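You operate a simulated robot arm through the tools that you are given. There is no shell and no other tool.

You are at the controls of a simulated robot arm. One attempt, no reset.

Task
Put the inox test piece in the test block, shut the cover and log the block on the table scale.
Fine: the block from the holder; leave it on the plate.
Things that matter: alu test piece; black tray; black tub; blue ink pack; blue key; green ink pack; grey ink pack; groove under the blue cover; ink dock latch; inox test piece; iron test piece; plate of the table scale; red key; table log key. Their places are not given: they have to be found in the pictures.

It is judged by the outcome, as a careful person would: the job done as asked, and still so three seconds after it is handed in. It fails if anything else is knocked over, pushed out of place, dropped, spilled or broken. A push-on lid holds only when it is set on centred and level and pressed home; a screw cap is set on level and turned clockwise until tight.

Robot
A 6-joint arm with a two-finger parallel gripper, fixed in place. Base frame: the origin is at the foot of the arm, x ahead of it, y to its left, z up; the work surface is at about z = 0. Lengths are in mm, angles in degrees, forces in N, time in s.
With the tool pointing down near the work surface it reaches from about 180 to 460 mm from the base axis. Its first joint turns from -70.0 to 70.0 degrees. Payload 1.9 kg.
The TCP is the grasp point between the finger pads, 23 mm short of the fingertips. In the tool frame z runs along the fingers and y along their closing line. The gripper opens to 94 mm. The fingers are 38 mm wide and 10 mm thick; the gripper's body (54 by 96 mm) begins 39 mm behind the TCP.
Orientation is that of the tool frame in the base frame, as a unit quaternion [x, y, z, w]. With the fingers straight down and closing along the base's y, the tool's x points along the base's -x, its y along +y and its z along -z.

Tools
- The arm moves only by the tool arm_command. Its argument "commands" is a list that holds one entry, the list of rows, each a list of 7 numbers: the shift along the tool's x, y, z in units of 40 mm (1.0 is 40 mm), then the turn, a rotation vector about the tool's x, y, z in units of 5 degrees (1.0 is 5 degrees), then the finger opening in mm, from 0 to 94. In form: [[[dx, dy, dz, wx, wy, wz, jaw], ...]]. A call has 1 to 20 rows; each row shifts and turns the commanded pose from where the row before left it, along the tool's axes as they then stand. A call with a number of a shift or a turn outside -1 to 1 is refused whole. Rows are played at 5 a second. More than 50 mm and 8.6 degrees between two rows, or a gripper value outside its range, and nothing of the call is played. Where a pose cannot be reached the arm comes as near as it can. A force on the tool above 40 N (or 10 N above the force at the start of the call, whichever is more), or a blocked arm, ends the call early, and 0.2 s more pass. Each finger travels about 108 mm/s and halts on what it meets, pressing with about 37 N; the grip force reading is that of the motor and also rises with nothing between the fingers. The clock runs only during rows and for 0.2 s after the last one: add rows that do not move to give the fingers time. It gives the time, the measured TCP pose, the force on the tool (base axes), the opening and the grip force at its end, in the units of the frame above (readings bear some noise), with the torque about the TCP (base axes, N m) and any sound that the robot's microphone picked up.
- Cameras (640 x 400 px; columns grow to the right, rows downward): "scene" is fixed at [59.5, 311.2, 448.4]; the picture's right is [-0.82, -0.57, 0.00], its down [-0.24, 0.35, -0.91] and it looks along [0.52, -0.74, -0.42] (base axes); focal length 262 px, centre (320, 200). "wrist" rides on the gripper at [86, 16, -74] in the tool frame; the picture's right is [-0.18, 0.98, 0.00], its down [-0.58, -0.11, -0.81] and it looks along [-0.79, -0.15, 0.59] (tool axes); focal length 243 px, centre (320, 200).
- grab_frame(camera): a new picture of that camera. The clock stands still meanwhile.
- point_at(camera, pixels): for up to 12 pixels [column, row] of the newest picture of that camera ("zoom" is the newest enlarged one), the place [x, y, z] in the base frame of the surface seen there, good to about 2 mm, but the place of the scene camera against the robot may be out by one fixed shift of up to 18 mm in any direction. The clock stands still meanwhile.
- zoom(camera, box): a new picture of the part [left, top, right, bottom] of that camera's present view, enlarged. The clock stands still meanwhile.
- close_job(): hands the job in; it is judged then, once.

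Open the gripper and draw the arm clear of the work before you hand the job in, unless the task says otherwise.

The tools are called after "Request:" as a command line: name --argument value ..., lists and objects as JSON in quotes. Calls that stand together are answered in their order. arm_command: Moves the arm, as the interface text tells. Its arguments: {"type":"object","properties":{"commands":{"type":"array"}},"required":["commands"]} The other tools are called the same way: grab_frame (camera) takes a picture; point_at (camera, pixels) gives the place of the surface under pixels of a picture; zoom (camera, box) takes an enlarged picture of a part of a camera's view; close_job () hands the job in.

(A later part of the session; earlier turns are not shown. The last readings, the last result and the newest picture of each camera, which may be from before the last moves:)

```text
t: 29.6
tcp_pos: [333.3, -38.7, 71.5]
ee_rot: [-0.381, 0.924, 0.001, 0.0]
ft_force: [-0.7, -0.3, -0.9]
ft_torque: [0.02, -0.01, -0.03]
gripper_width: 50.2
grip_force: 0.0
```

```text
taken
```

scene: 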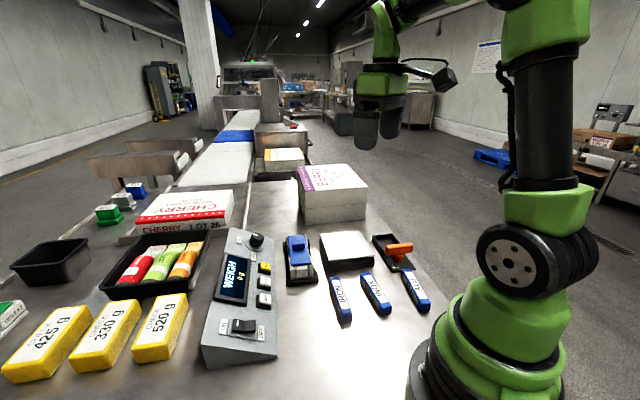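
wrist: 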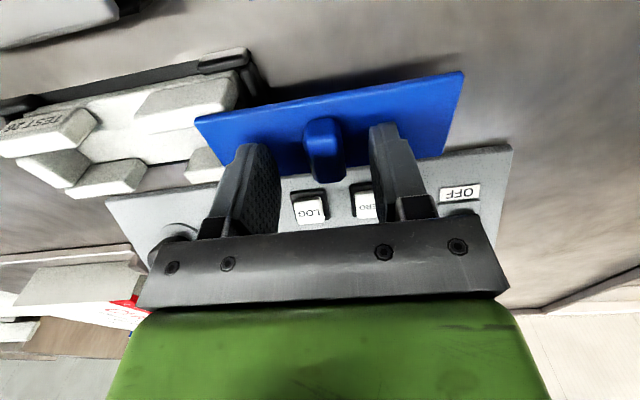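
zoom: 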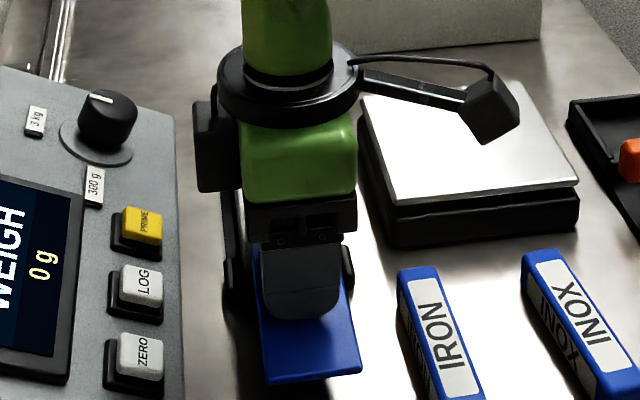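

The cover stayed, a few mm further out. I rise straight up and look at the whole arrangement.

Request:
arm_command --commands '[[[0, 0, -0.3, 0, 0, 0, 50], [0, 0, -0.6, 0, 0, 0, 50], [0, 0, -0.8, 0, 0, 0, 50], [0, 0, -0.8, 0, 0, 0, 60], [0, 0, 0, 0, 0, 0, 70]]]'

Request:
zoom --camera "scene" --box '[260, 210, 360, 310]'

Request:
grab_frame --camera "wrist"

```text
t: 30.8
tcp_pos: [332.4, -39.1, 169.0]
ee_rot: [-0.381, 0.925, 0.0, 0.0]
ft_force: [0.3, -0.3, 0.1]
ft_torque: [0.01, -0.02, 0.03]
gripper_width: 70.0
grip_force: 0.0
```

```text
4.00 times, centred on (310, 260) of scene
```

zoom: 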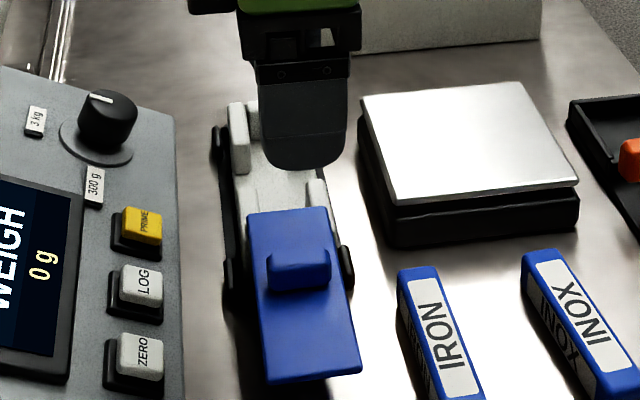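

```text
taken
```

wrist: 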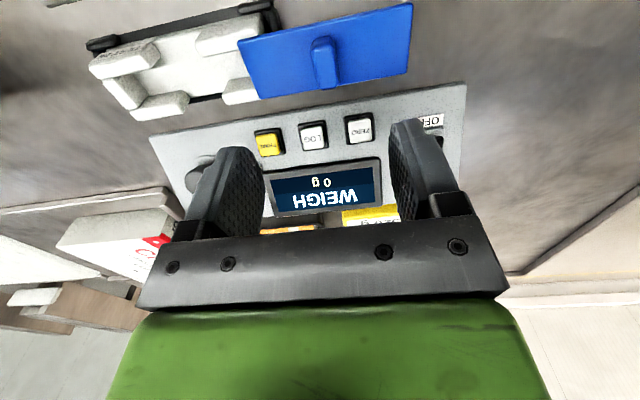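

The groove is open and the cover holds level. I measure the groove walls and the cover's rear edge.

Request:
zoom --camera "wrist" --box '[75, 0, 275, 125]'

```text
3.20 times, centred on (175, 62) of wrist
```

zoom: 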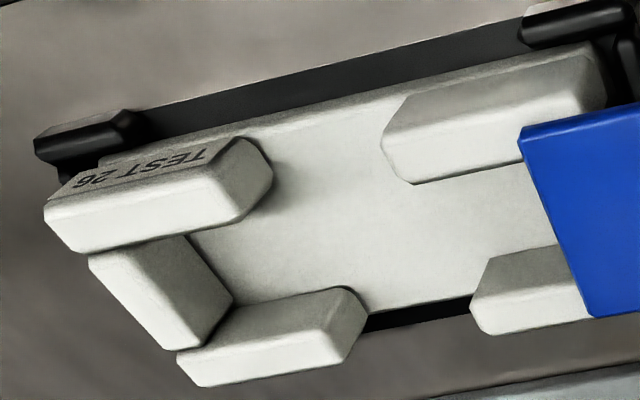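

Request:
point_at --camera "zoom" --pixels '[[195, 240], [230, 295], [150, 300], [80, 240], [210, 225], [245, 180], [185, 365], [325, 355], [345, 300], [410, 175], [480, 315], [520, 155]]'

Request:
point_at --camera "zoom" --pixels '[[270, 205], [240, 215], [235, 305], [300, 285], [370, 310], [425, 190], [500, 180], [490, 270], [575, 315], [395, 120], [200, 260], [480, 240]]'

```text
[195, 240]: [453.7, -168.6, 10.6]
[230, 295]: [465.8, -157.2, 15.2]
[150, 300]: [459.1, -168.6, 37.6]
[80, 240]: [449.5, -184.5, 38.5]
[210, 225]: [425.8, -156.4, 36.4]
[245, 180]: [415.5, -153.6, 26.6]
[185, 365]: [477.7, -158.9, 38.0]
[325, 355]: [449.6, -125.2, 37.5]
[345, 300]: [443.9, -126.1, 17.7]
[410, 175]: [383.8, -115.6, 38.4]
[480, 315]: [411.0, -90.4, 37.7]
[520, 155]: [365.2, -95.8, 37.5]
```

```text
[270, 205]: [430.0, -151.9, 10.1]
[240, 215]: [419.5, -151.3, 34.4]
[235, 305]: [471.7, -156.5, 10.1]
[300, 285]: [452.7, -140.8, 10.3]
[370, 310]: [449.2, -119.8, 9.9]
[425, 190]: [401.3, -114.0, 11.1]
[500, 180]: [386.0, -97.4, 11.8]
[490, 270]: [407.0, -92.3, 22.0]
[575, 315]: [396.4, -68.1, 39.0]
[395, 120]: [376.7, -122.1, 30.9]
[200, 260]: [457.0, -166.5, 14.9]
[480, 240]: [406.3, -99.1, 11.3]
```

Groove: floor z≈11, far wall at s≈+64, posts leave a 49 mm waist centred at s≈+1.5. Now I yaw the hand back by 90° (closing across the block) in preparation for the inox piece.

Request:
arm_command --commands '[[[0, 0, -0.5, 0, 0, 1, 70], [0, 0, -0.5, 0, 0, 1, 70], [0, 0, 0, 0, 0, 1, 70], [0, 0, 0, 0, 0, 1, 70], [0, 0, 0, 0, 0, 1, 70], [0, 0, 0, 0, 0, 1, 70], [0, 0, 0, 0, 0, 1, 70], [0, 0, 0, 0, 0, 1, 70], [0, 0, 0, 0, 0, 1, 70], [0, 0, 0, 0, 0, 1, 70], [0, 0, 0, 0, 0, 1, 70], [0, 0, 0, 0, 0, 1, 70], [0, 0, 0, 0, 0, 1, 70], [0, 0, 0, 0, 0, 1, 70], [0, 0, 0, 0, 0, 1, 70], [0, 0, 0, 0, 0, 1, 70], [0, 0, 0, 0, 0, 1, 70], [0, 0, 0, 0, 0, 1, 70], [0, 0, 0, 0, 0, 0, 70]]]'

```text
t: 34.8
tcp_pos: [334.4, -38.2, 210.9]
ee_rot: [0.384, 0.923, 0.0, 0.0]
ft_force: [-0.6, 0.9, 0.5]
ft_torque: [0.03, 0.01, -0.05]
gripper_width: 69.9
grip_force: 0.1
```

Yaw is -45° now. I move back to where the camera sees the inox piece.

Request:
arm_command --commands '[[[0.377, -0.64, -0.245, 0, 0, 0, 70], [0.377, -0.64, -0.245, 0, 0, 0, 70], [0.377, -0.64, -0.245, 0, 0, 0, 70], [0.377, -0.64, -0.245, 0, 0, 0, 70], [0.377, -0.64, -0.245, 0, 0, 0, 70], [0, 0, 0, 0, 0, 0, 70]]]'

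Request:
grab_frame --camera "wrist"

```text
t: 36.2
tcp_pos: [186.7, -76.8, 257.4]
ee_rot: [0.385, 0.923, 0.0, 0.0]
ft_force: [-0.2, 0.6, -0.2]
ft_torque: [-0.02, 0.02, -0.01]
gripper_width: 70.4
grip_force: 0.0
```

```text
taken
```

wrist: 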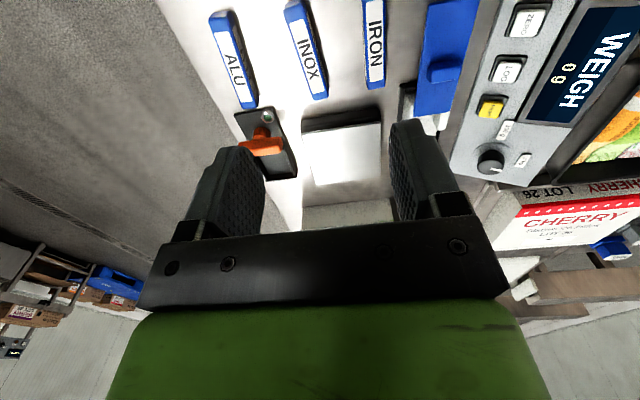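

The INOX piece is at columns 285–328, rows 0–98. I zoom and measure its corners.

Request:
zoom --camera "wrist" --box '[250, 0, 370, 110]'

```text
3.64 times, centred on (310, 55) of wrist
```

zoom: 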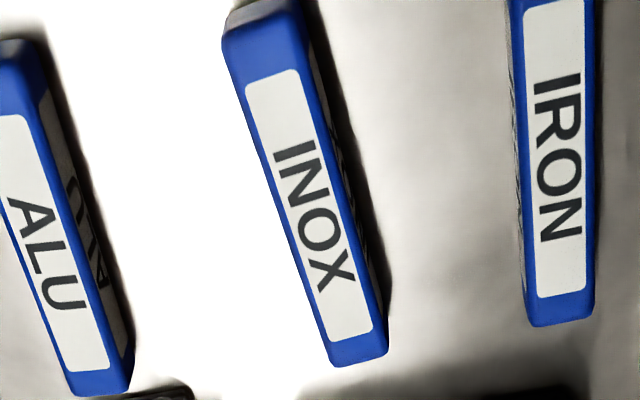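

Request:
point_at --camera "zoom" --pixels '[[228, 40], [295, 15], [334, 358], [382, 345], [247, 85], [297, 70], [325, 338], [370, 325], [260, 25], [310, 200], [350, 200], [300, 240]]'

```text
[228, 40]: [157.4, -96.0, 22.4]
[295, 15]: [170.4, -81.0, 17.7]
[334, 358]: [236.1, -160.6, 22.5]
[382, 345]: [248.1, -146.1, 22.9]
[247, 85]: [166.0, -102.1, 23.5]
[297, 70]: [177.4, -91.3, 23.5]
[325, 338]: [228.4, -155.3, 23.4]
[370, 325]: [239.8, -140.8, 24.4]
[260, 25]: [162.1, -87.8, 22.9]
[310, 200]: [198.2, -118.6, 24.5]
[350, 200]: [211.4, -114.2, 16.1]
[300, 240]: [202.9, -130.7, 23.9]
```

The inox centre is (203,-121.7), axis at -39.4°, ~102×19×23 mm. I turn 5.8°, centre above it and come down to z≈100 to check.

Request:
arm_command --commands '[[[0, 0, 0, 0, 0, -0.58, 60], [0, 0, 0, 0, 0, -0.58, 60], [-0.51, -0.3, 0.7, 0, 0, 0, 60], [-0.51, -0.31, 0.7, 0, 0, 0, 60], [0, 0, 0.9, 0, 0, 0, 60], [0, 0, 0.9, 0, 0, 0, 60], [0, 0, 0.7, 0, 0, 0, 60], [0, 0, 0, 0, 0, 0, 60], [0, 0, 0, 0, 0, 0, 60]]]'

Request:
grab_frame --camera "wrist"

Request:
zoom --camera "scene" --box '[310, 230, 450, 330]'

```text
t: 38.2
tcp_pos: [204.7, -117.5, 102.1]
ee_rot: [0.338, 0.941, 0.0, 0.0]
ft_force: [0.3, -0.2, 1.0]
ft_torque: [-0.02, 0.0, 0.01]
gripper_width: 60.1
grip_force: 0.1
```

```text
taken
```

wrist: 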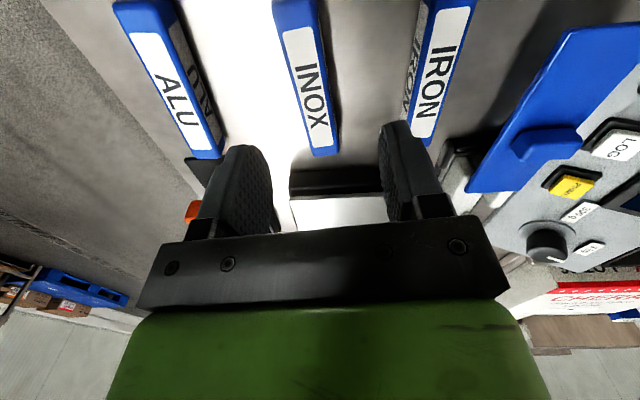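

```text
4.00 times, centred on (380, 280) of scene
```

zoom: 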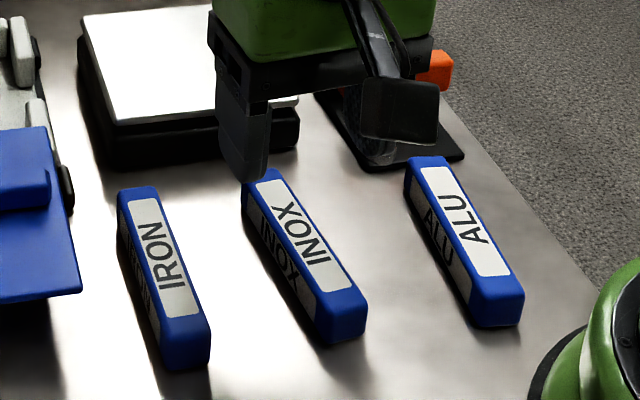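

The piece looks ~4 mm off to one side (label centre near column 313 instead of 320 at row 91). I re-measure its edges from this closer view.

Request:
zoom --camera "wrist" --box '[260, 0, 360, 160]'

Request:
point_at --camera "wrist" --pixels '[[283, 32], [315, 28], [312, 155], [336, 149], [309, 148], [332, 144], [300, 90], [324, 85]]'

```text
2.50 times, centred on (310, 80) of wrist
```

zoom: 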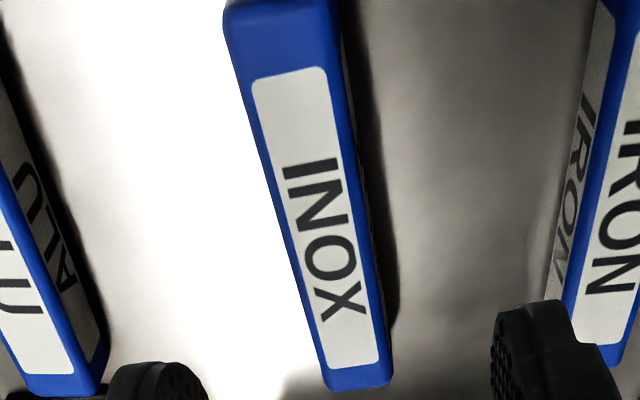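

```text
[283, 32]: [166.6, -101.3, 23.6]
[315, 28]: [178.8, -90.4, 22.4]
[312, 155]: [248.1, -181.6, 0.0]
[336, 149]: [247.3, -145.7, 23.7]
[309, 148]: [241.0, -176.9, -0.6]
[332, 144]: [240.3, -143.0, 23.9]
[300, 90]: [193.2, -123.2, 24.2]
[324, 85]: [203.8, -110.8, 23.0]
```

The measurements agree: I am ~3.8 mm off across the piece. I correct and go down to z≈60.

Request:
arm_command --commands '[[[-0.03, -0.095, 0, 0, 0, 0, 60], [0, 0, 0.5, 0, 0, 0, 60], [0, 0, 0.5, 0, 0, 0, 60], [0, 0, 0, 0, 0, 0, 60], [0, 0, 0, 0, 0, 0, 60]]]'

Request:
grab_frame --camera "wrist"

```text
t: 39.4
tcp_pos: [203.4, -120.9, 63.1]
ee_rot: [0.337, 0.942, 0.001, 0.0]
ft_force: [-0.6, -0.1, -0.3]
ft_torque: [-0.01, -0.01, 0.01]
gripper_width: 60.0
grip_force: 0.1
```

```text
taken
```

wrist: 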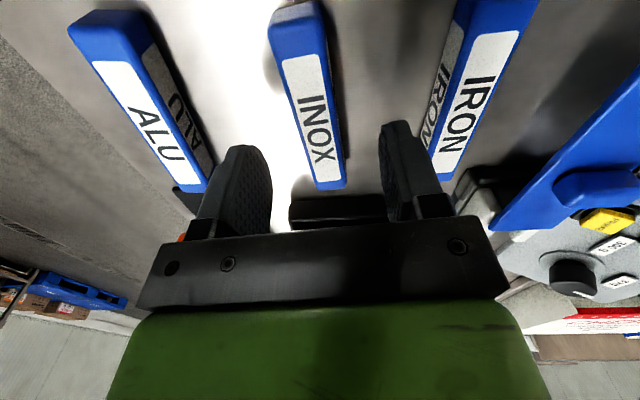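

The piece is centred between the fingers. I descend 35 mm and close on it.

Request:
arm_command --commands '[[[0, 0, 0.45, 0, 0, 0, 60], [0, 0, 0.42, 0, 0, 0, 60], [0, 0, 0, 0, 0, 0, 60], [0, 0, 0, 0, 0, 0, 40], [0, 0, 0, 0, 0, 0, 25], [0, 0, 0, 0, 0, 0, 10], [0, 0, 0, 0, 0, 0, 10], [0, 0, 0, 0, 0, 0, 10]]]'

Request:
grab_frame --camera "wrist"

```text
t: 41.2
tcp_pos: [204.9, -122.0, 28.2]
ee_rot: [0.337, 0.942, 0.001, 0.001]
ft_force: [0.2, 0.6, -0.6]
ft_torque: [0.01, 0.01, 0.0]
gripper_width: 23.2
grip_force: 37.0
```

```text
taken
```

wrist: 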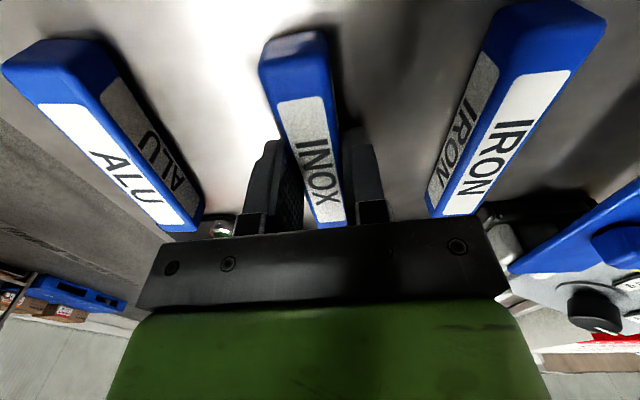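

Held at 23.2 mm width. I lift it straight up.

Request:
arm_command --commands '[[[0, 0, -0.3, 0, 0, 0, 10], [0, 0, -0.7, 0, 0, 0, 10], [0, 0, -0.9, 0, 0, 0, 10], [0, 0, -0.9, 0, 0, 0, 10], [0, 0, -0.9, 0, 0, 0, 10], [0, 0, 0, 0, 0, 0, 10]]]'

Request:
grab_frame --camera "wrist"

```text
t: 42.6
tcp_pos: [203.5, -125.6, 176.8]
ee_rot: [0.338, 0.941, 0.001, 0.0]
ft_force: [-0.4, -0.7, 0.2]
ft_torque: [0.0, -0.01, 0.01]
gripper_width: 23.1
grip_force: 36.7
```

```text
taken
```

wrist: 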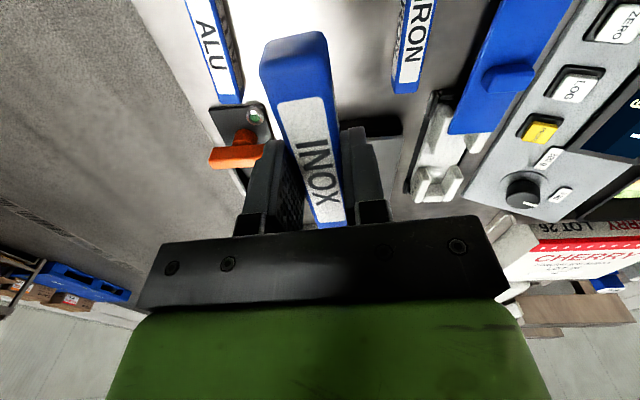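

The piece is up. I turn to the block's -45° and move to a viewing spot over the scale, from where the block's posts are visible beside the piece.

Request:
arm_command --commands '[[[0, 0, 0, 0, 0, 0.55, 10], [0, 0, 0, 0, 0, 0.55, 10], [-0.65, 0.5, 0.1, 0, 0, 0, 10], [-0.65, 0.5, 0.1, 0, 0, 0, 10], [-0.65, 0.5, 0.1, 0, 0, 0, 10], [-0.65, 0.5, 0.1, 0, 0, 0, 10], [0, 0, 0, 0, 0, 0, 10]]]'

Request:
grab_frame --camera "wrist"

Request:
zoom --camera "wrist" --box '[370, 40, 530, 220]'

```text
t: 44.2
tcp_pos: [331.9, -142.7, 158.8]
ee_rot: [0.382, 0.924, 0.0, 0.0]
ft_force: [-0.5, -0.2, -0.9]
ft_torque: [0.02, 0.05, -0.01]
gripper_width: 23.4
grip_force: 36.8
```

```text
taken
```

wrist: 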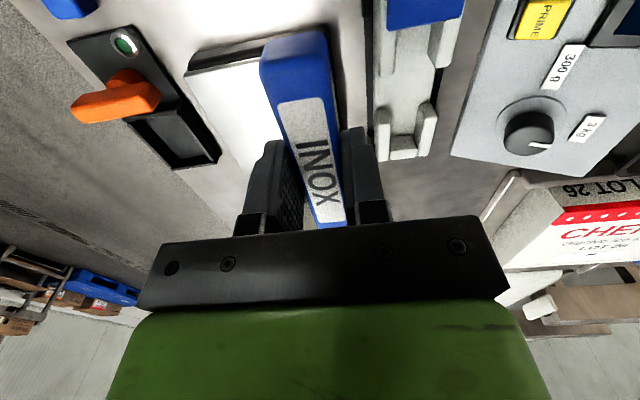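

```text
2.22 times, centred on (450, 130) of wrist
```

zoom: 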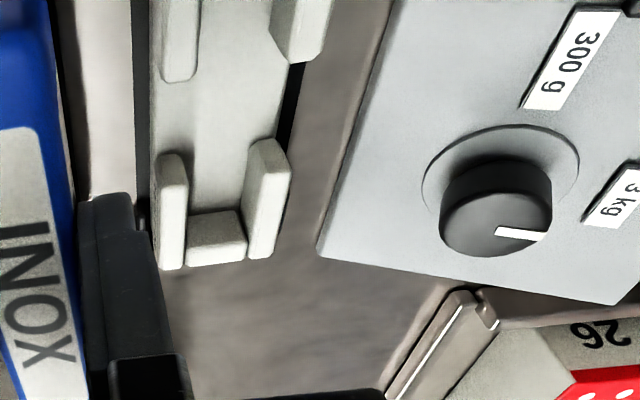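

A good view of the groove. I zoom in on it to measure both inner walls.

Request:
zoom --camera "wrist" --box '[365, 10, 465, 170]'

```text
2.50 times, centred on (415, 90) of wrist
```

zoom: 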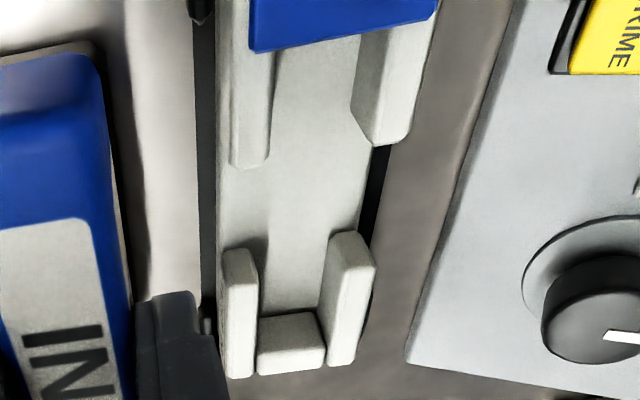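

Request:
point_at --camera "zoom" --pixels '[[262, 100], [240, 100], [251, 300], [230, 300], [388, 80], [350, 95], [321, 300], [350, 300], [290, 311], [290, 345], [278, 100], [264, 280]]'

Request:
point_at --camera "zoom" --pixels '[[262, 60], [262, 140], [250, 270], [248, 350], [383, 110], [368, 85], [333, 285], [340, 260], [245, 162], [375, 140], [240, 252], [350, 240]]'

```text
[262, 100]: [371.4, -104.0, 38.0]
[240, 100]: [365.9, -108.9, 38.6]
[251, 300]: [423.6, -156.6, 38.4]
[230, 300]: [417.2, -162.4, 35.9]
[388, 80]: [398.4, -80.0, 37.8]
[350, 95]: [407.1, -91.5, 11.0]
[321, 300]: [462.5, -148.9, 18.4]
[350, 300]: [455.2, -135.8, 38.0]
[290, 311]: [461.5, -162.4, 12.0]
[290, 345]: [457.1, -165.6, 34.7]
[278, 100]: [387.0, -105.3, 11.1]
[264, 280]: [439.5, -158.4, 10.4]
```

```text
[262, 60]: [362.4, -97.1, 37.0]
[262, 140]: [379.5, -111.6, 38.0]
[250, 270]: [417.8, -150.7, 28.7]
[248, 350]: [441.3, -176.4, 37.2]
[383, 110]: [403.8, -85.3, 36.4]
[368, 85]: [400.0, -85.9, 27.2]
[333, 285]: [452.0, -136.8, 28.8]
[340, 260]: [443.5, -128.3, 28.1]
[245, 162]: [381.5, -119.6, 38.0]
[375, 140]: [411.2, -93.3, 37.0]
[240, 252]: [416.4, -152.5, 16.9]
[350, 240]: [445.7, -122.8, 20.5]
```

The groove's +w wall is at w≈+12.5 and its axis is at -45°; the 23 mm piece should go centred about w≈-1. I move over the block and come down to z≈100 to check.

Request:
arm_command --commands '[[[-0.35, 0.62, 0, 0, 0, 0, 10], [-0.35, 0.62, 0, 0, 0, 0, 10], [-0.36, 0.64, 0, 0, 0, 0, 10], [0, 0, 0.5, 0, 0, 0, 10], [0, 0, 0.5, 0, 0, 0, 10], [0, 0, 0.4, 0, 0, 0, 10], [0, 0, 0, 0, 0, 0, 10], [0, 0, 0, 0, 0, 0, 10]]]'

Request:
grab_frame --camera "wrist"

Request:
zoom --camera "scene" --box '[265, 200, 345, 280]'

Request:
arm_command --commands '[[[0, 0, 0, 0, 0, 0, 10]]]'

Request:
arm_command --commands '[[[0, 0, 0, 0, 0, 0, 10]]]'

```text
t: 46.0
tcp_pos: [417.6, -116.8, 107.0]
ee_rot: [0.382, 0.924, 0.001, 0.0]
ft_force: [-0.6, 0.0, -0.8]
ft_torque: [0.0, 0.0, 0.0]
gripper_width: 23.2
grip_force: 37.5
```

```text
taken
```

wrist: 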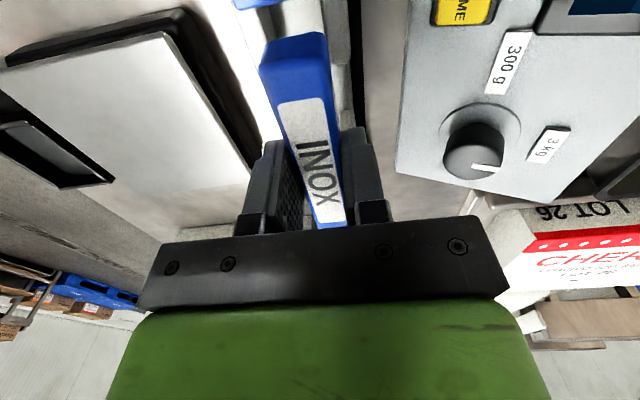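

```text
5.00 times, centred on (305, 240) of scene
```

zoom: 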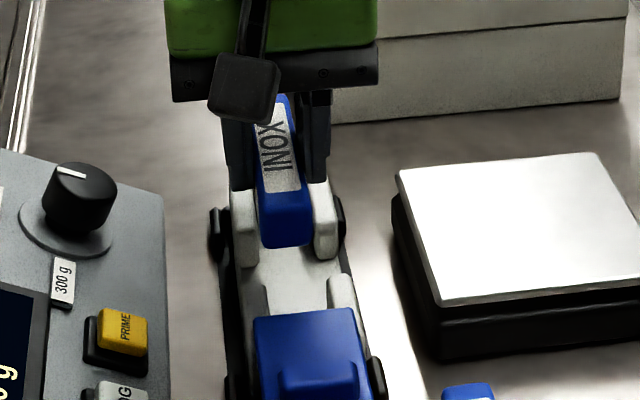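

```text
t: 46.4
tcp_pos: [417.9, -116.5, 105.5]
ee_rot: [0.382, 0.924, 0.002, 0.0]
ft_force: [-0.9, -0.1, -1.7]
ft_torque: [0.0, -0.01, 0.01]
gripper_width: 23.5
grip_force: 37.2
```

```text
t: 46.8
tcp_pos: [416.4, -116.6, 106.1]
ee_rot: [0.382, 0.924, 0.0, 0.0]
ft_force: [-0.7, 0.0, -0.4]
ft_torque: [-0.01, -0.01, 0.02]
gripper_width: 23.0
grip_force: 37.1
```

Averaged TCP is (417.3,-116.6,106.2), about 3.5 mm too far in +w. I cross-check with the scene camera using relative positions of the piece and the posts.

Request:
point_at --camera "zoom" --pixels '[[262, 205], [308, 195], [263, 240], [308, 235], [238, 225], [252, 240], [316, 225], [333, 220], [262, 295], [330, 290], [352, 300], [284, 190]]'

```text
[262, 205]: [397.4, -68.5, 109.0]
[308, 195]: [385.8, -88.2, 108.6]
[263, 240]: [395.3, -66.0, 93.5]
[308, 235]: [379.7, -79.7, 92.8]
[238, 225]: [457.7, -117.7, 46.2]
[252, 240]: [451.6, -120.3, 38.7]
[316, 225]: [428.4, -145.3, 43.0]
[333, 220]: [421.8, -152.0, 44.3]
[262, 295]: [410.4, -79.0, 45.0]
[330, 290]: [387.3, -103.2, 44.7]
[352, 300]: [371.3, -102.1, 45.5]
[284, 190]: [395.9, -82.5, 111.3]
```

Request:
zoom --camera "scene" --box '[282, 228, 326, 268]'

```text
10.00 times, centred on (304, 248) of scene
```

zoom: 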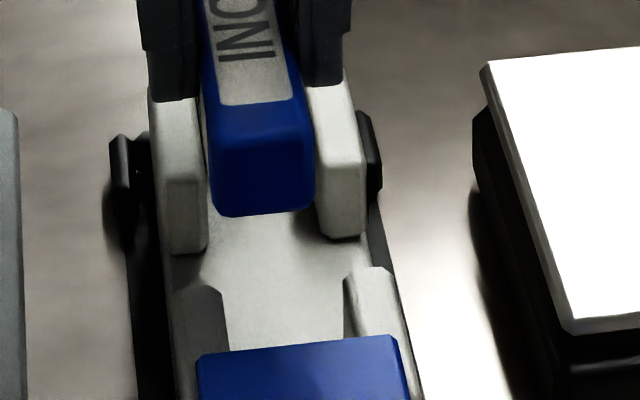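

Both estimates agree the piece is ~4.2 mm too far toward the console. I shift by that and come down to just above the posts.

Request:
arm_command --commands '[[[0, -0.105, 0, 0, 0, 0, 10], [0, 0, 0.4, 0, 0, 0, 10], [0, 0, 0.35, 0, 0, 0, 10], [0, 0, 0, 0, 0, 0, 10], [0, 0, 0, 0, 0, 0, 10]]]'

Request:
zoom --camera "scene" --box '[282, 228, 326, 268]'

Request:
grab_frame --camera "wrist"

Request:
arm_command --commands '[[[0, 0, 0, 0, 0, 0, 10]]]'

```text
t: 48.0
tcp_pos: [414.8, -119.9, 75.4]
ee_rot: [0.383, 0.924, 0.001, 0.0]
ft_force: [0.4, -0.4, -0.5]
ft_torque: [-0.05, 0.02, -0.03]
gripper_width: 23.6
grip_force: 37.2
```

```text
10.00 times, centred on (304, 248) of scene
```

zoom: 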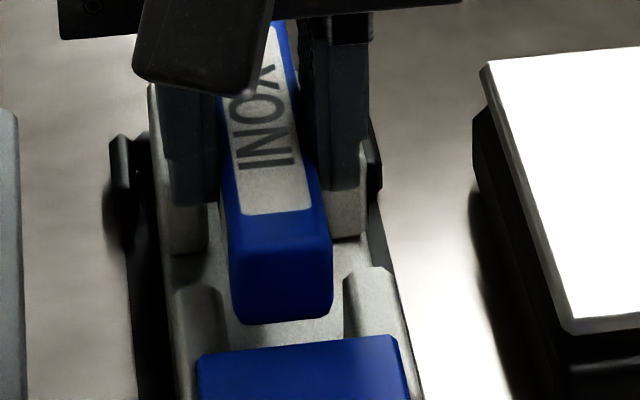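

```text
taken
```

wrist: 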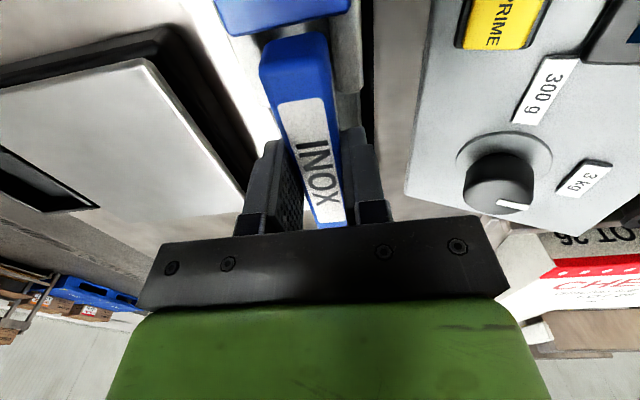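

```text
t: 48.4
tcp_pos: [415.2, -119.1, 75.4]
ee_rot: [0.383, 0.924, 0.001, 0.001]
ft_force: [0.4, 0.2, -1.3]
ft_torque: [0.01, 0.01, 0.0]
gripper_width: 23.2
grip_force: 36.2
```

The piece's end face (232–332) is centred between the near posts (222/345). I lower it 24 mm into the groove and read the force.

Request:
arm_command --commands '[[[0, 0, 0.15, 0, 0, 0, 10], [0, 0, 0.15, 0, 0, 0, 10], [0, 0, 0.15, 0, 0, 0, 10], [0, 0, 0.15, 0, 0, 0, 10], [0, 0, 0, 0, 0, 0, 10]]]'

Request:
zoom --camera "scene" --box '[282, 228, 326, 268]'

```text
t: 49.3
tcp_pos: [416.6, -119.6, 61.3]
ee_rot: [0.382, 0.924, 0.0, 0.003]
ft_force: [-2.6, -0.1, 5.8]
ft_torque: [0.12, 0.08, 0.03]
gripper_width: 23.4
grip_force: 36.7
stopped in row 4: the force on the tool passed its limit at 59 N (the readings are from after the stop); the commanded pose is now the measured one
```

```text
10.00 times, centred on (304, 248) of scene
```

zoom: 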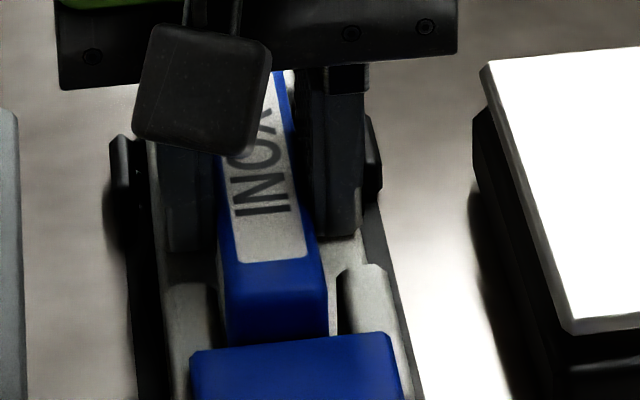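

Contact at z≈61 stopped the move, with the fingertips right at post-top height (z 38). I look before doing anything else.

Request:
grab_frame --camera "wrist"

Request:
zoom --camera "scene" --box '[270, 200, 350, 290]'

Request:
zoom --camera "wrist" --box '[200, 0, 400, 240]'

```text
taken
```

wrist: 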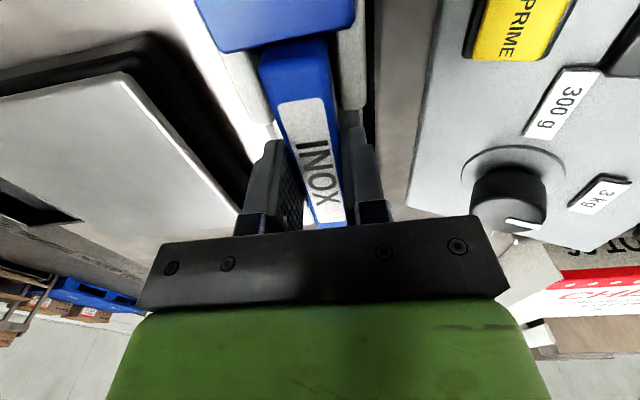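

```text
4.44 times, centred on (310, 245) of scene
```

zoom: 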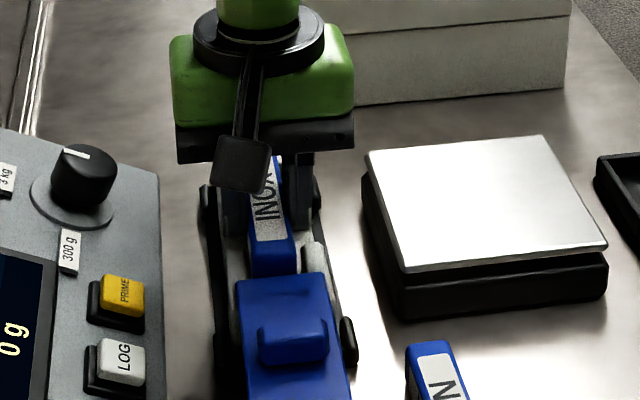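

```text
1.67 times, centred on (300, 120) of wrist
```

zoom: 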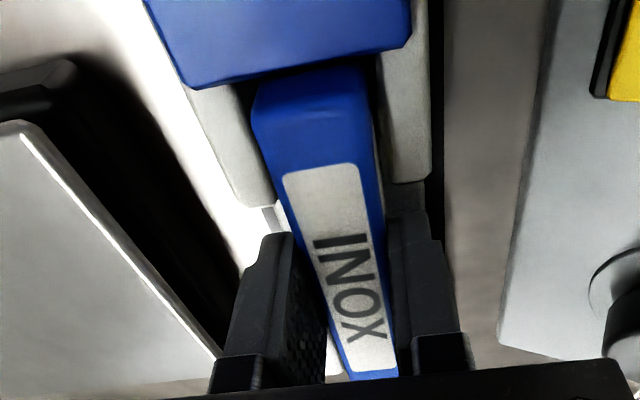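

Request:
point_at --camera "zoom" --pixels '[[200, 80], [300, 66], [400, 45], [260, 110], [365, 95], [300, 85], [240, 180], [265, 200], [410, 150], [415, 180], [275, 215], [405, 200]]'

```text
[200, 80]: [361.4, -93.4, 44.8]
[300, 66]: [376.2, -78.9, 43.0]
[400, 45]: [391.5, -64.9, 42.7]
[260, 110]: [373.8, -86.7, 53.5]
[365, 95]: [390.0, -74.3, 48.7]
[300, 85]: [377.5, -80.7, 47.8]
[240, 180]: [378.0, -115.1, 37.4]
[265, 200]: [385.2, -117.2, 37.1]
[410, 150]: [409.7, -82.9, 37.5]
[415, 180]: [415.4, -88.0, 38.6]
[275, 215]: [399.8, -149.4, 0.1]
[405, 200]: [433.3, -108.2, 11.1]
```

The piece's near end is ~3 mm from the cover edge and contact is on the near/+w side; the groove must be a close fit with chamfers. I back off 3 mm, shift 1 mm toward -w and 2 mm away from the cover, then read.

Request:
arm_command --commands '[[[0, 0, -0.08, 0, 0, 0, 10], [-0.05, -0.025, 0, 0, 0, 0, 10], [0, 0, 0, 0, 0, 0, 10]]]'

Request:
zoom --camera "scene" --box '[282, 228, 326, 268]'

Request:
arm_command --commands '[[[0, 0, 0, 0, 0, 0, 10]]]'

Request:
zoom --camera "wrist" --box '[200, 0, 400, 240]'

```text
t: 50.1
tcp_pos: [417.2, -121.6, 63.2]
ee_rot: [0.383, 0.924, 0.002, 0.002]
ft_force: [-0.5, -0.1, -1.6]
ft_torque: [0.03, 0.02, 0.0]
gripper_width: 23.4
grip_force: 36.5
```

```text
10.00 times, centred on (304, 248) of scene
```

zoom: 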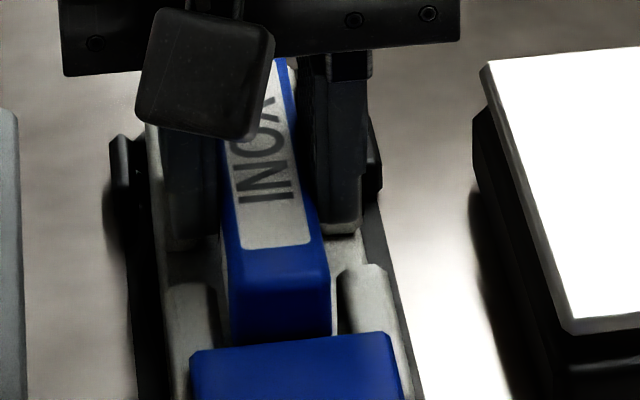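

```text
t: 50.5
tcp_pos: [416.9, -121.9, 63.1]
ee_rot: [0.382, 0.924, 0.002, 0.003]
ft_force: [-0.6, -0.3, -0.7]
ft_torque: [0.01, 0.02, 0.0]
gripper_width: 23.0
grip_force: 37.7
```

```text
1.67 times, centred on (300, 120) of wrist
```

zoom: 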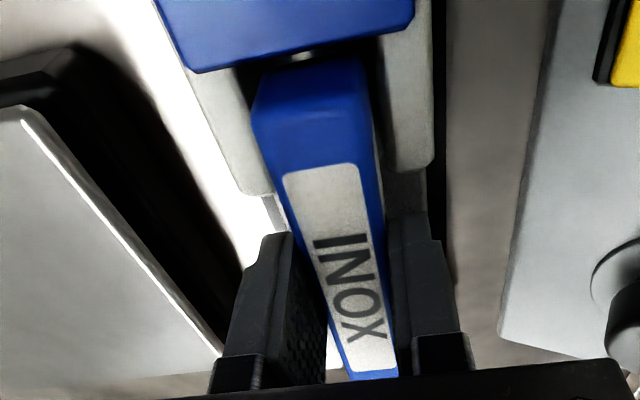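

Request:
point_at --camera "zoom" --pixels '[[425, 40], [425, 80], [425, 120], [425, 155], [395, 60], [395, 100], [395, 150], [205, 95], [225, 140], [240, 175], [180, 60], [405, 30]]'

```text
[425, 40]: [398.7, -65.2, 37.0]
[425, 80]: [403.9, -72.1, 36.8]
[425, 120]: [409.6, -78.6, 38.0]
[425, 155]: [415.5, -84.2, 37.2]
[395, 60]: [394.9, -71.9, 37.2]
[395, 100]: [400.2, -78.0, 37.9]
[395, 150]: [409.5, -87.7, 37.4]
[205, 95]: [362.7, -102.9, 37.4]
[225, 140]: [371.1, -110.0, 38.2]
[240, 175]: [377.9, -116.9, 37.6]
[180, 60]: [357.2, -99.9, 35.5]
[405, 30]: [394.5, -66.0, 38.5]
```

The block sits slightly shifted in its holder (near end ~2 mm toward +w). I lower very slowly in 0.8 mm steps to feel the contact.

Request:
arm_command --commands '[[[0, 0, 0.02, 0, 0, 0, 10], [0, 0, 0.02, 0, 0, 0, 10], [0, 0, 0.02, 0, 0, 0, 10], [0, 0, 0.02, 0, 0, 0, 10], [0, 0, 0, 0, 0, 0, 10]]]'

```text
t: 51.7
tcp_pos: [416.8, -122.2, 60.9]
ee_rot: [0.383, 0.924, 0.001, 0.004]
ft_force: [0.2, 0.4, -1.0]
ft_torque: [0.0, 0.04, -0.03]
gripper_width: 23.2
grip_force: 36.7
```

No contact at this height now. Continue slowly.

Request:
arm_command --commands '[[[0, 0, 0.02, 0, 0, 0, 10], [0, 0, 0.02, 0, 0, 0, 10], [0, 0, 0.02, 0, 0, 0, 10], [0, 0, 0.02, 0, 0, 0, 10], [0, 0, 0.02, 0, 0, 0, 10], [0, 0, 0, 0, 0, 0, 10]]]'

```text
t: 53.1
tcp_pos: [417.5, -121.0, 57.3]
ee_rot: [0.382, 0.924, 0.002, 0.003]
ft_force: [-0.7, -0.5, -1.1]
ft_torque: [-0.03, 0.01, 0.01]
gripper_width: 23.0
grip_force: 37.0
```

Free at z 57. Continue 8 mm.

Request:
arm_command --commands '[[[0, 0, 0.03, 0, 0, 0, 10], [0, 0, 0.03, 0, 0, 0, 10], [0, 0, 0.03, 0, 0, 0, 10], [0, 0, 0.03, 0, 0, 0, 10], [0, 0, 0.03, 0, 0, 0, 10], [0, 0, 0.03, 0, 0, 0, 10], [0, 0, 0.03, 0, 0, 0, 10], [0, 0, 0, 0, 0, 0, 10]]]'

Request:
zoom --camera "scene" --box '[282, 228, 326, 268]'

```text
t: 54.9
tcp_pos: [416.5, -121.0, 46.8]
ee_rot: [0.383, 0.924, 0.002, 0.003]
ft_force: [0.3, -0.2, -0.3]
ft_torque: [0.02, -0.03, 0.01]
gripper_width: 23.0
grip_force: 37.1
```

```text
10.00 times, centred on (304, 248) of scene
```

zoom: 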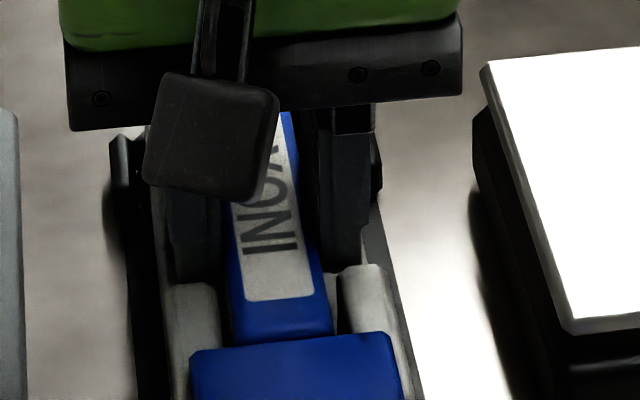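

It is going in cleanly. I lower the rest in 0.8–1.2 mm steps until it touches the floor.

Request:
arm_command --commands '[[[0, 0, 0.03, 0, 0, 0, 10], [0, 0, 0.03, 0, 0, 0, 10], [0, 0, 0.03, 0, 0, 0, 10], [0, 0, 0.03, 0, 0, 0, 10], [0, 0, 0.02, 0, 0, 0, 10], [0, 0, 0, 0, 0, 0, 10]]]'

```text
t: 56.3
tcp_pos: [417.7, -121.5, 43.5]
ee_rot: [0.383, 0.924, 0.001, 0.003]
ft_force: [-0.1, -0.4, -0.3]
ft_torque: [-0.01, -0.03, -0.04]
gripper_width: 23.2
grip_force: 36.7
```

Request:
arm_command --commands '[[[0, 0, 0.015, 0, 0, 0, 10], [0, 0, 0.015, 0, 0, 0, 10], [0, 0, 0.015, 0, 0, 0, 10], [0, 0, 0.015, 0, 0, 0, 10], [0, 0, 0, 0, 0, 0, 10]]]'

```text
t: 57.5
tcp_pos: [417.8, -120.9, 39.9]
ee_rot: [0.383, 0.924, 0.001, 0.004]
ft_force: [0.3, 0.4, -0.4]
ft_torque: [0.02, 0.03, 0.01]
gripper_width: 23.2
grip_force: 37.5
```

Request:
arm_command --commands '[[[0, 0, 0.015, 0, 0, 0, 10], [0, 0, 0.015, 0, 0, 0, 10], [0, 0, 0, 0, 0, 0, 10]]]'

Request:
zoom --camera "scene" --box '[282, 228, 326, 268]'

```text
t: 58.3
tcp_pos: [417.6, -122.4, 37.8]
ee_rot: [0.384, 0.923, 0.003, 0.004]
ft_force: [-0.9, 2.5, 17.9]
ft_torque: [0.7, 0.71, -0.06]
gripper_width: 23.4
grip_force: 37.0
```

```text
10.00 times, centred on (304, 248) of scene
```

zoom: 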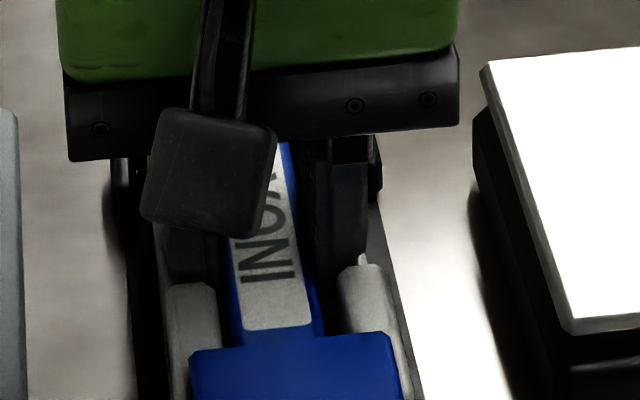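

The piece touched down (18 N, near end first). I ease up 0.5 mm and open the fingers slightly within the waist.

Request:
arm_command --commands '[[[0, 0, -0.014, 0, 0, 0, 10], [0, 0, 0, 0, 0, 0, 26], [0, 0, 0, 0, 0, 0, 32], [0, 0, 0, 0, 0, 0, 40], [0, 0, 0, 0, 0, 0, 40]]]'

Request:
grab_frame --camera "wrist"

```text
t: 59.5
tcp_pos: [417.1, -120.8, 39.4]
ee_rot: [0.383, 0.924, 0.001, 0.003]
ft_force: [0.3, 0.1, -0.6]
ft_torque: [-0.03, 0.01, -0.01]
gripper_width: 40.0
grip_force: 0.0
```

```text
taken
```

wrist: 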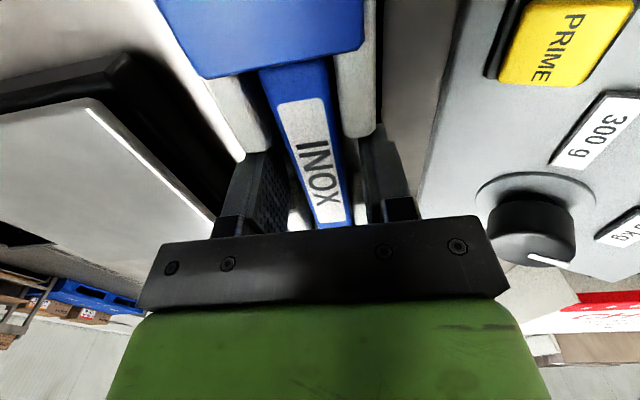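

The piece is free in the groove. I rise straight up and look.

Request:
arm_command --commands '[[[0, 0, -0.2, 0, 0, 0, 40], [0, 0, -0.3, 0, 0, 0, 40], [0, 0, -0.5, 0, 0, 0, 40], [0, 0, -0.7, 0, 0, 0, 40], [0, 0, -0.7, 0, 0, 0, 40], [0, 0, -0.7, 0, 0, 0, 50], [0, 0, 0, 0, 0, 0, 60]]]'

Request:
zoom --camera "scene" --box '[265, 210, 345, 300]'

Request:
grab_frame --camera "wrist"

```text
t: 61.1
tcp_pos: [417.7, -124.1, 163.4]
ee_rot: [0.382, 0.924, 0.002, 0.003]
ft_force: [-0.4, -0.4, 0.7]
ft_torque: [0.01, 0.0, -0.01]
gripper_width: 60.1
grip_force: 0.1
```

```text
4.44 times, centred on (305, 255) of scene
```

zoom: 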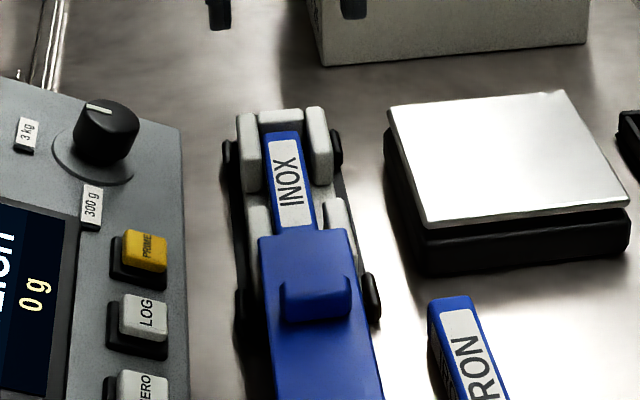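

```text
taken
```

wrist: 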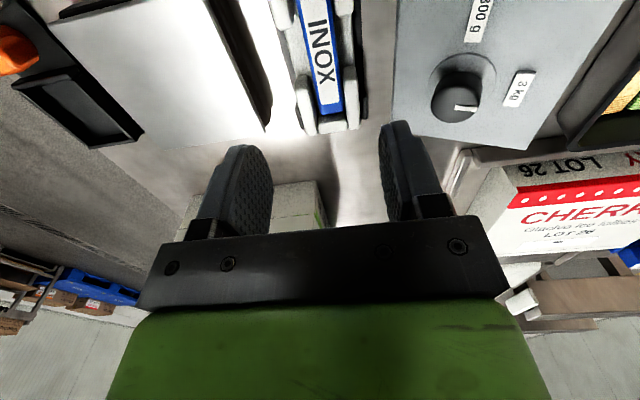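

The inox piece lies in the groove between all four posts. I move back above the handle (~(333,-37)) and yaw +90° to grip it as before.

Request:
arm_command --commands '[[[0.9, 0, 0, 0, 0, -0.5, 60], [0.9, 0, 0, 0, 0, -0.5, 60], [0.9, 0, 0, 0, 0, -1, 60], [0.3, 0, 0, 0, 0, -1, 60], [0, 0, 0, 0, 0, -1, 60], [0, 0, 0, 0, 0, -1, 60], [0, 0, 0, 0, 0, -1, 60], [0, 0, 0, 0, 0, -1, 60], [0, 0, 0, 0, 0, -1, 60], [0, 0, 0, 0, 0, -1, 60], [0, 0, 0, 0, 0, -1, 60], [0, 0, 0, 0, 0, -1, 60], [0, 0, 0, 0, 0, -1, 60], [0, 0, 0, 0, 0, -1, 60], [0, 0, 0, 0, 0, -1, 60], [0, 0, 0, 0, 0, -1, 60], [0, 0, 0, 0, 0, -1, 60], [0, 0, 0, 0, 0, -1, 60], [0, 0, 0, 0, 0, -1, 60], [0, 0, 0, 0, 0, 0, 60]]]'

Request:
grab_frame --camera "wrist"

```text
t: 65.3
tcp_pos: [326.5, -40.6, 162.8]
ee_rot: [-0.383, 0.924, -0.002, 0.004]
ft_force: [1.0, 0.2, 0.4]
ft_torque: [-0.03, 0.01, -0.01]
gripper_width: 59.9
grip_force: 0.0
```

```text
taken
```

wrist: 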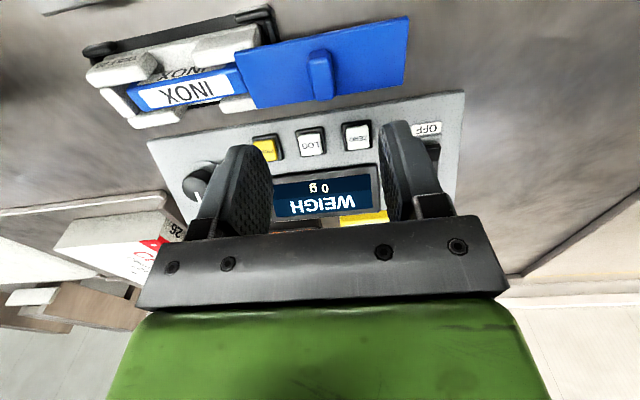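

The cover and handle at (320,75) are visible. I zoom and measure the handle, and I note a 0.5° tool tilt to correct.

Request:
zoom --camera "wrist" --box '[80, 0, 420, 140]'

Request:
point_at --camera "wrist" --pixels '[[320, 88], [312, 55], [328, 55], [310, 70], [332, 70], [258, 105], [235, 55], [408, 18], [403, 82], [318, 60], [325, 95], [240, 70]]'

```text
1.88 times, centred on (250, 70) of wrist
```

zoom: 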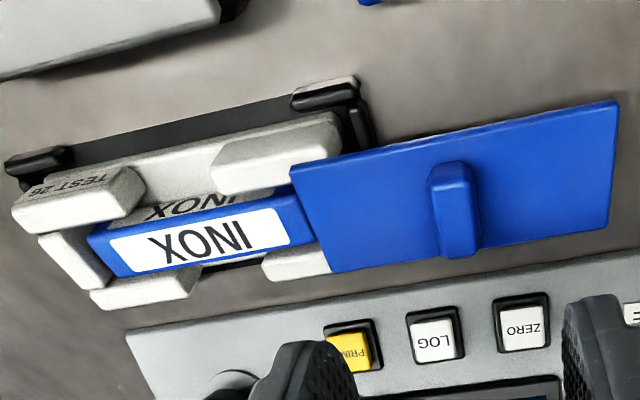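

```text
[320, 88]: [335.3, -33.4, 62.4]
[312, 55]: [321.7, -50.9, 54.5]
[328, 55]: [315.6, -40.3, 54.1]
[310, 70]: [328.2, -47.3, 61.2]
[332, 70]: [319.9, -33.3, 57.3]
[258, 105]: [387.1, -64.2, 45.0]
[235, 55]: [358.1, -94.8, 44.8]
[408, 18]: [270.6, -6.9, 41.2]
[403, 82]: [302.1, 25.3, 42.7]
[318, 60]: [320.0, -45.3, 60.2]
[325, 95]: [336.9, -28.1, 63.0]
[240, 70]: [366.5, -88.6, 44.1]
```

The piece is well seated, and the cover centre is (329.5,-35). I correct the tilt, shift 3 mm and go down around the handle in two stages.

Request:
arm_command --commands '[[[-0.08, 0.02, 0, -0.072, 0.072, 0.1, 56], [0, 0, 0.6, 0, 0, 0, 56], [0, 0, 0.6, 0, 0, 0, 56], [0, 0, 0.35, 0, 0, 0, 56], [0, 0, 0, 0, 0, 0, 56], [0, 0, 0, 0, 0, 0, 56]]]'

Request:
grab_frame --camera "wrist"

```text
t: 66.7
tcp_pos: [329.6, -39.8, 103.3]
ee_rot: [-0.379, 0.926, 0.0, -0.001]
ft_force: [-0.3, -0.1, -0.8]
ft_torque: [-0.01, -0.04, 0.02]
gripper_width: 55.9
grip_force: 0.1
```

```text
taken
```

wrist: 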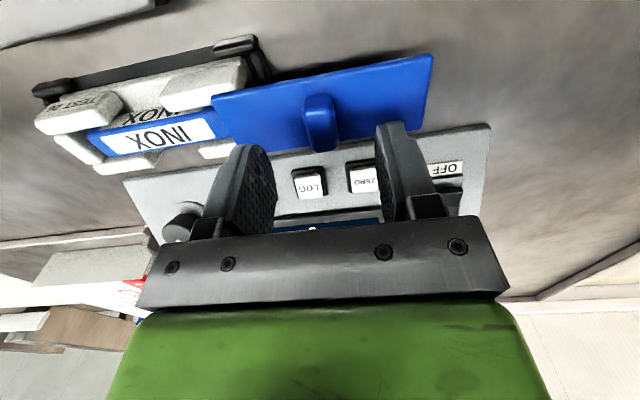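

Handle centred in the closing direction; I shift another 2.5 mm across, descend 31 mm and close.

Request:
arm_command --commands '[[[-0.06, 0.03, 0, 0, 0, 0, 56], [0, 0, 0.4, 0, 0, 0, 56], [0, 0, 0.37, 0, 0, 0, 56], [0, 0, 0, 0, 0, 0, 56], [0, 0, 0, 0, 0, 0, 40], [0, 0, 0, 0, 0, 0, 25], [0, 0, 0, 0, 0, 0, 8], [0, 0, 0, 0, 0, 0, 8], [0, 0, 0, 0, 0, 0, 8]]]'

Request:
grab_frame --camera "wrist"

```text
t: 68.7
tcp_pos: [328.9, -36.4, 69.5]
ee_rot: [-0.379, 0.925, 0.0, -0.002]
ft_force: [-0.1, 2.2, -0.1]
ft_torque: [0.07, -0.1, 0.08]
gripper_width: 17.0
grip_force: 37.0
```

```text
taken
```

wrist: 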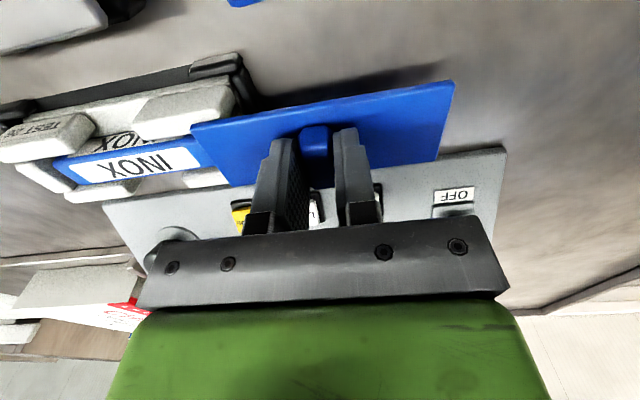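

Gripped (17.0 mm) with little load. I start sliding the cover shut, +s (tool -y), first 10 mm.

Request:
arm_command --commands '[[[0, -0.08, 0, 0, 0, 0, 8], [0, -0.08, 0, 0, 0, 0, 8], [0, -0.08, 0, 0, 0, 0, 8], [0, 0, 0, 0, 0, 0, 8]]]'

```text
t: 69.7
tcp_pos: [335.3, -43.8, 69.8]
ee_rot: [-0.378, 0.926, 0.0, -0.001]
ft_force: [0.7, 1.5, 4.0]
ft_torque: [-0.07, 0.02, 0.13]
gripper_width: 17.0
grip_force: 37.0
```

Slight press of 4 N; I raise 0.3 mm and continue 24 mm.

Request:
arm_command --commands '[[[0, -0.1, -0.008, 0, 0, 0, 8], [0, -0.1, 0, 0, 0, 0, 8], [0, -0.1, 0, 0, 0, 0, 8], [0, -0.1, 0, 0, 0, 0, 8], [0, -0.1, 0, 0, 0, 0, 8], [0, -0.1, 0, 0, 0, 0, 8], [0, 0, 0, 0, 0, 0, 8]]]'

Request:
zoom --camera "scene" --box '[265, 210, 345, 300]'

```text
t: 71.3
tcp_pos: [353.4, -60.5, 70.1]
ee_rot: [-0.379, 0.925, 0.001, -0.001]
ft_force: [-3.4, -3.8, 11.7]
ft_torque: [-0.19, 0.15, -0.12]
gripper_width: 17.0
grip_force: 37.5
```

```text
4.44 times, centred on (305, 255) of scene
```

zoom: 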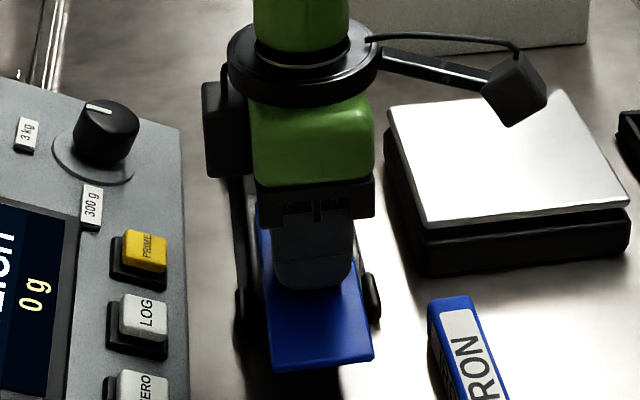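

Pressing 12 N with 5 N sideways. I ease up 0.6 mm, 0.4 mm sideways, and read.

Request:
arm_command --commands '[[[0.01, 0, -0.018, 0, 0, 0, 8], [0, 0, 0, 0, 0, 0, 8]]]'

```text
t: 71.9
tcp_pos: [351.7, -58.9, 69.6]
ee_rot: [-0.379, 0.925, 0.0, -0.001]
ft_force: [0.0, 0.2, 0.4]
ft_torque: [0.08, 0.02, 0.0]
gripper_width: 17.0
grip_force: 36.9
```

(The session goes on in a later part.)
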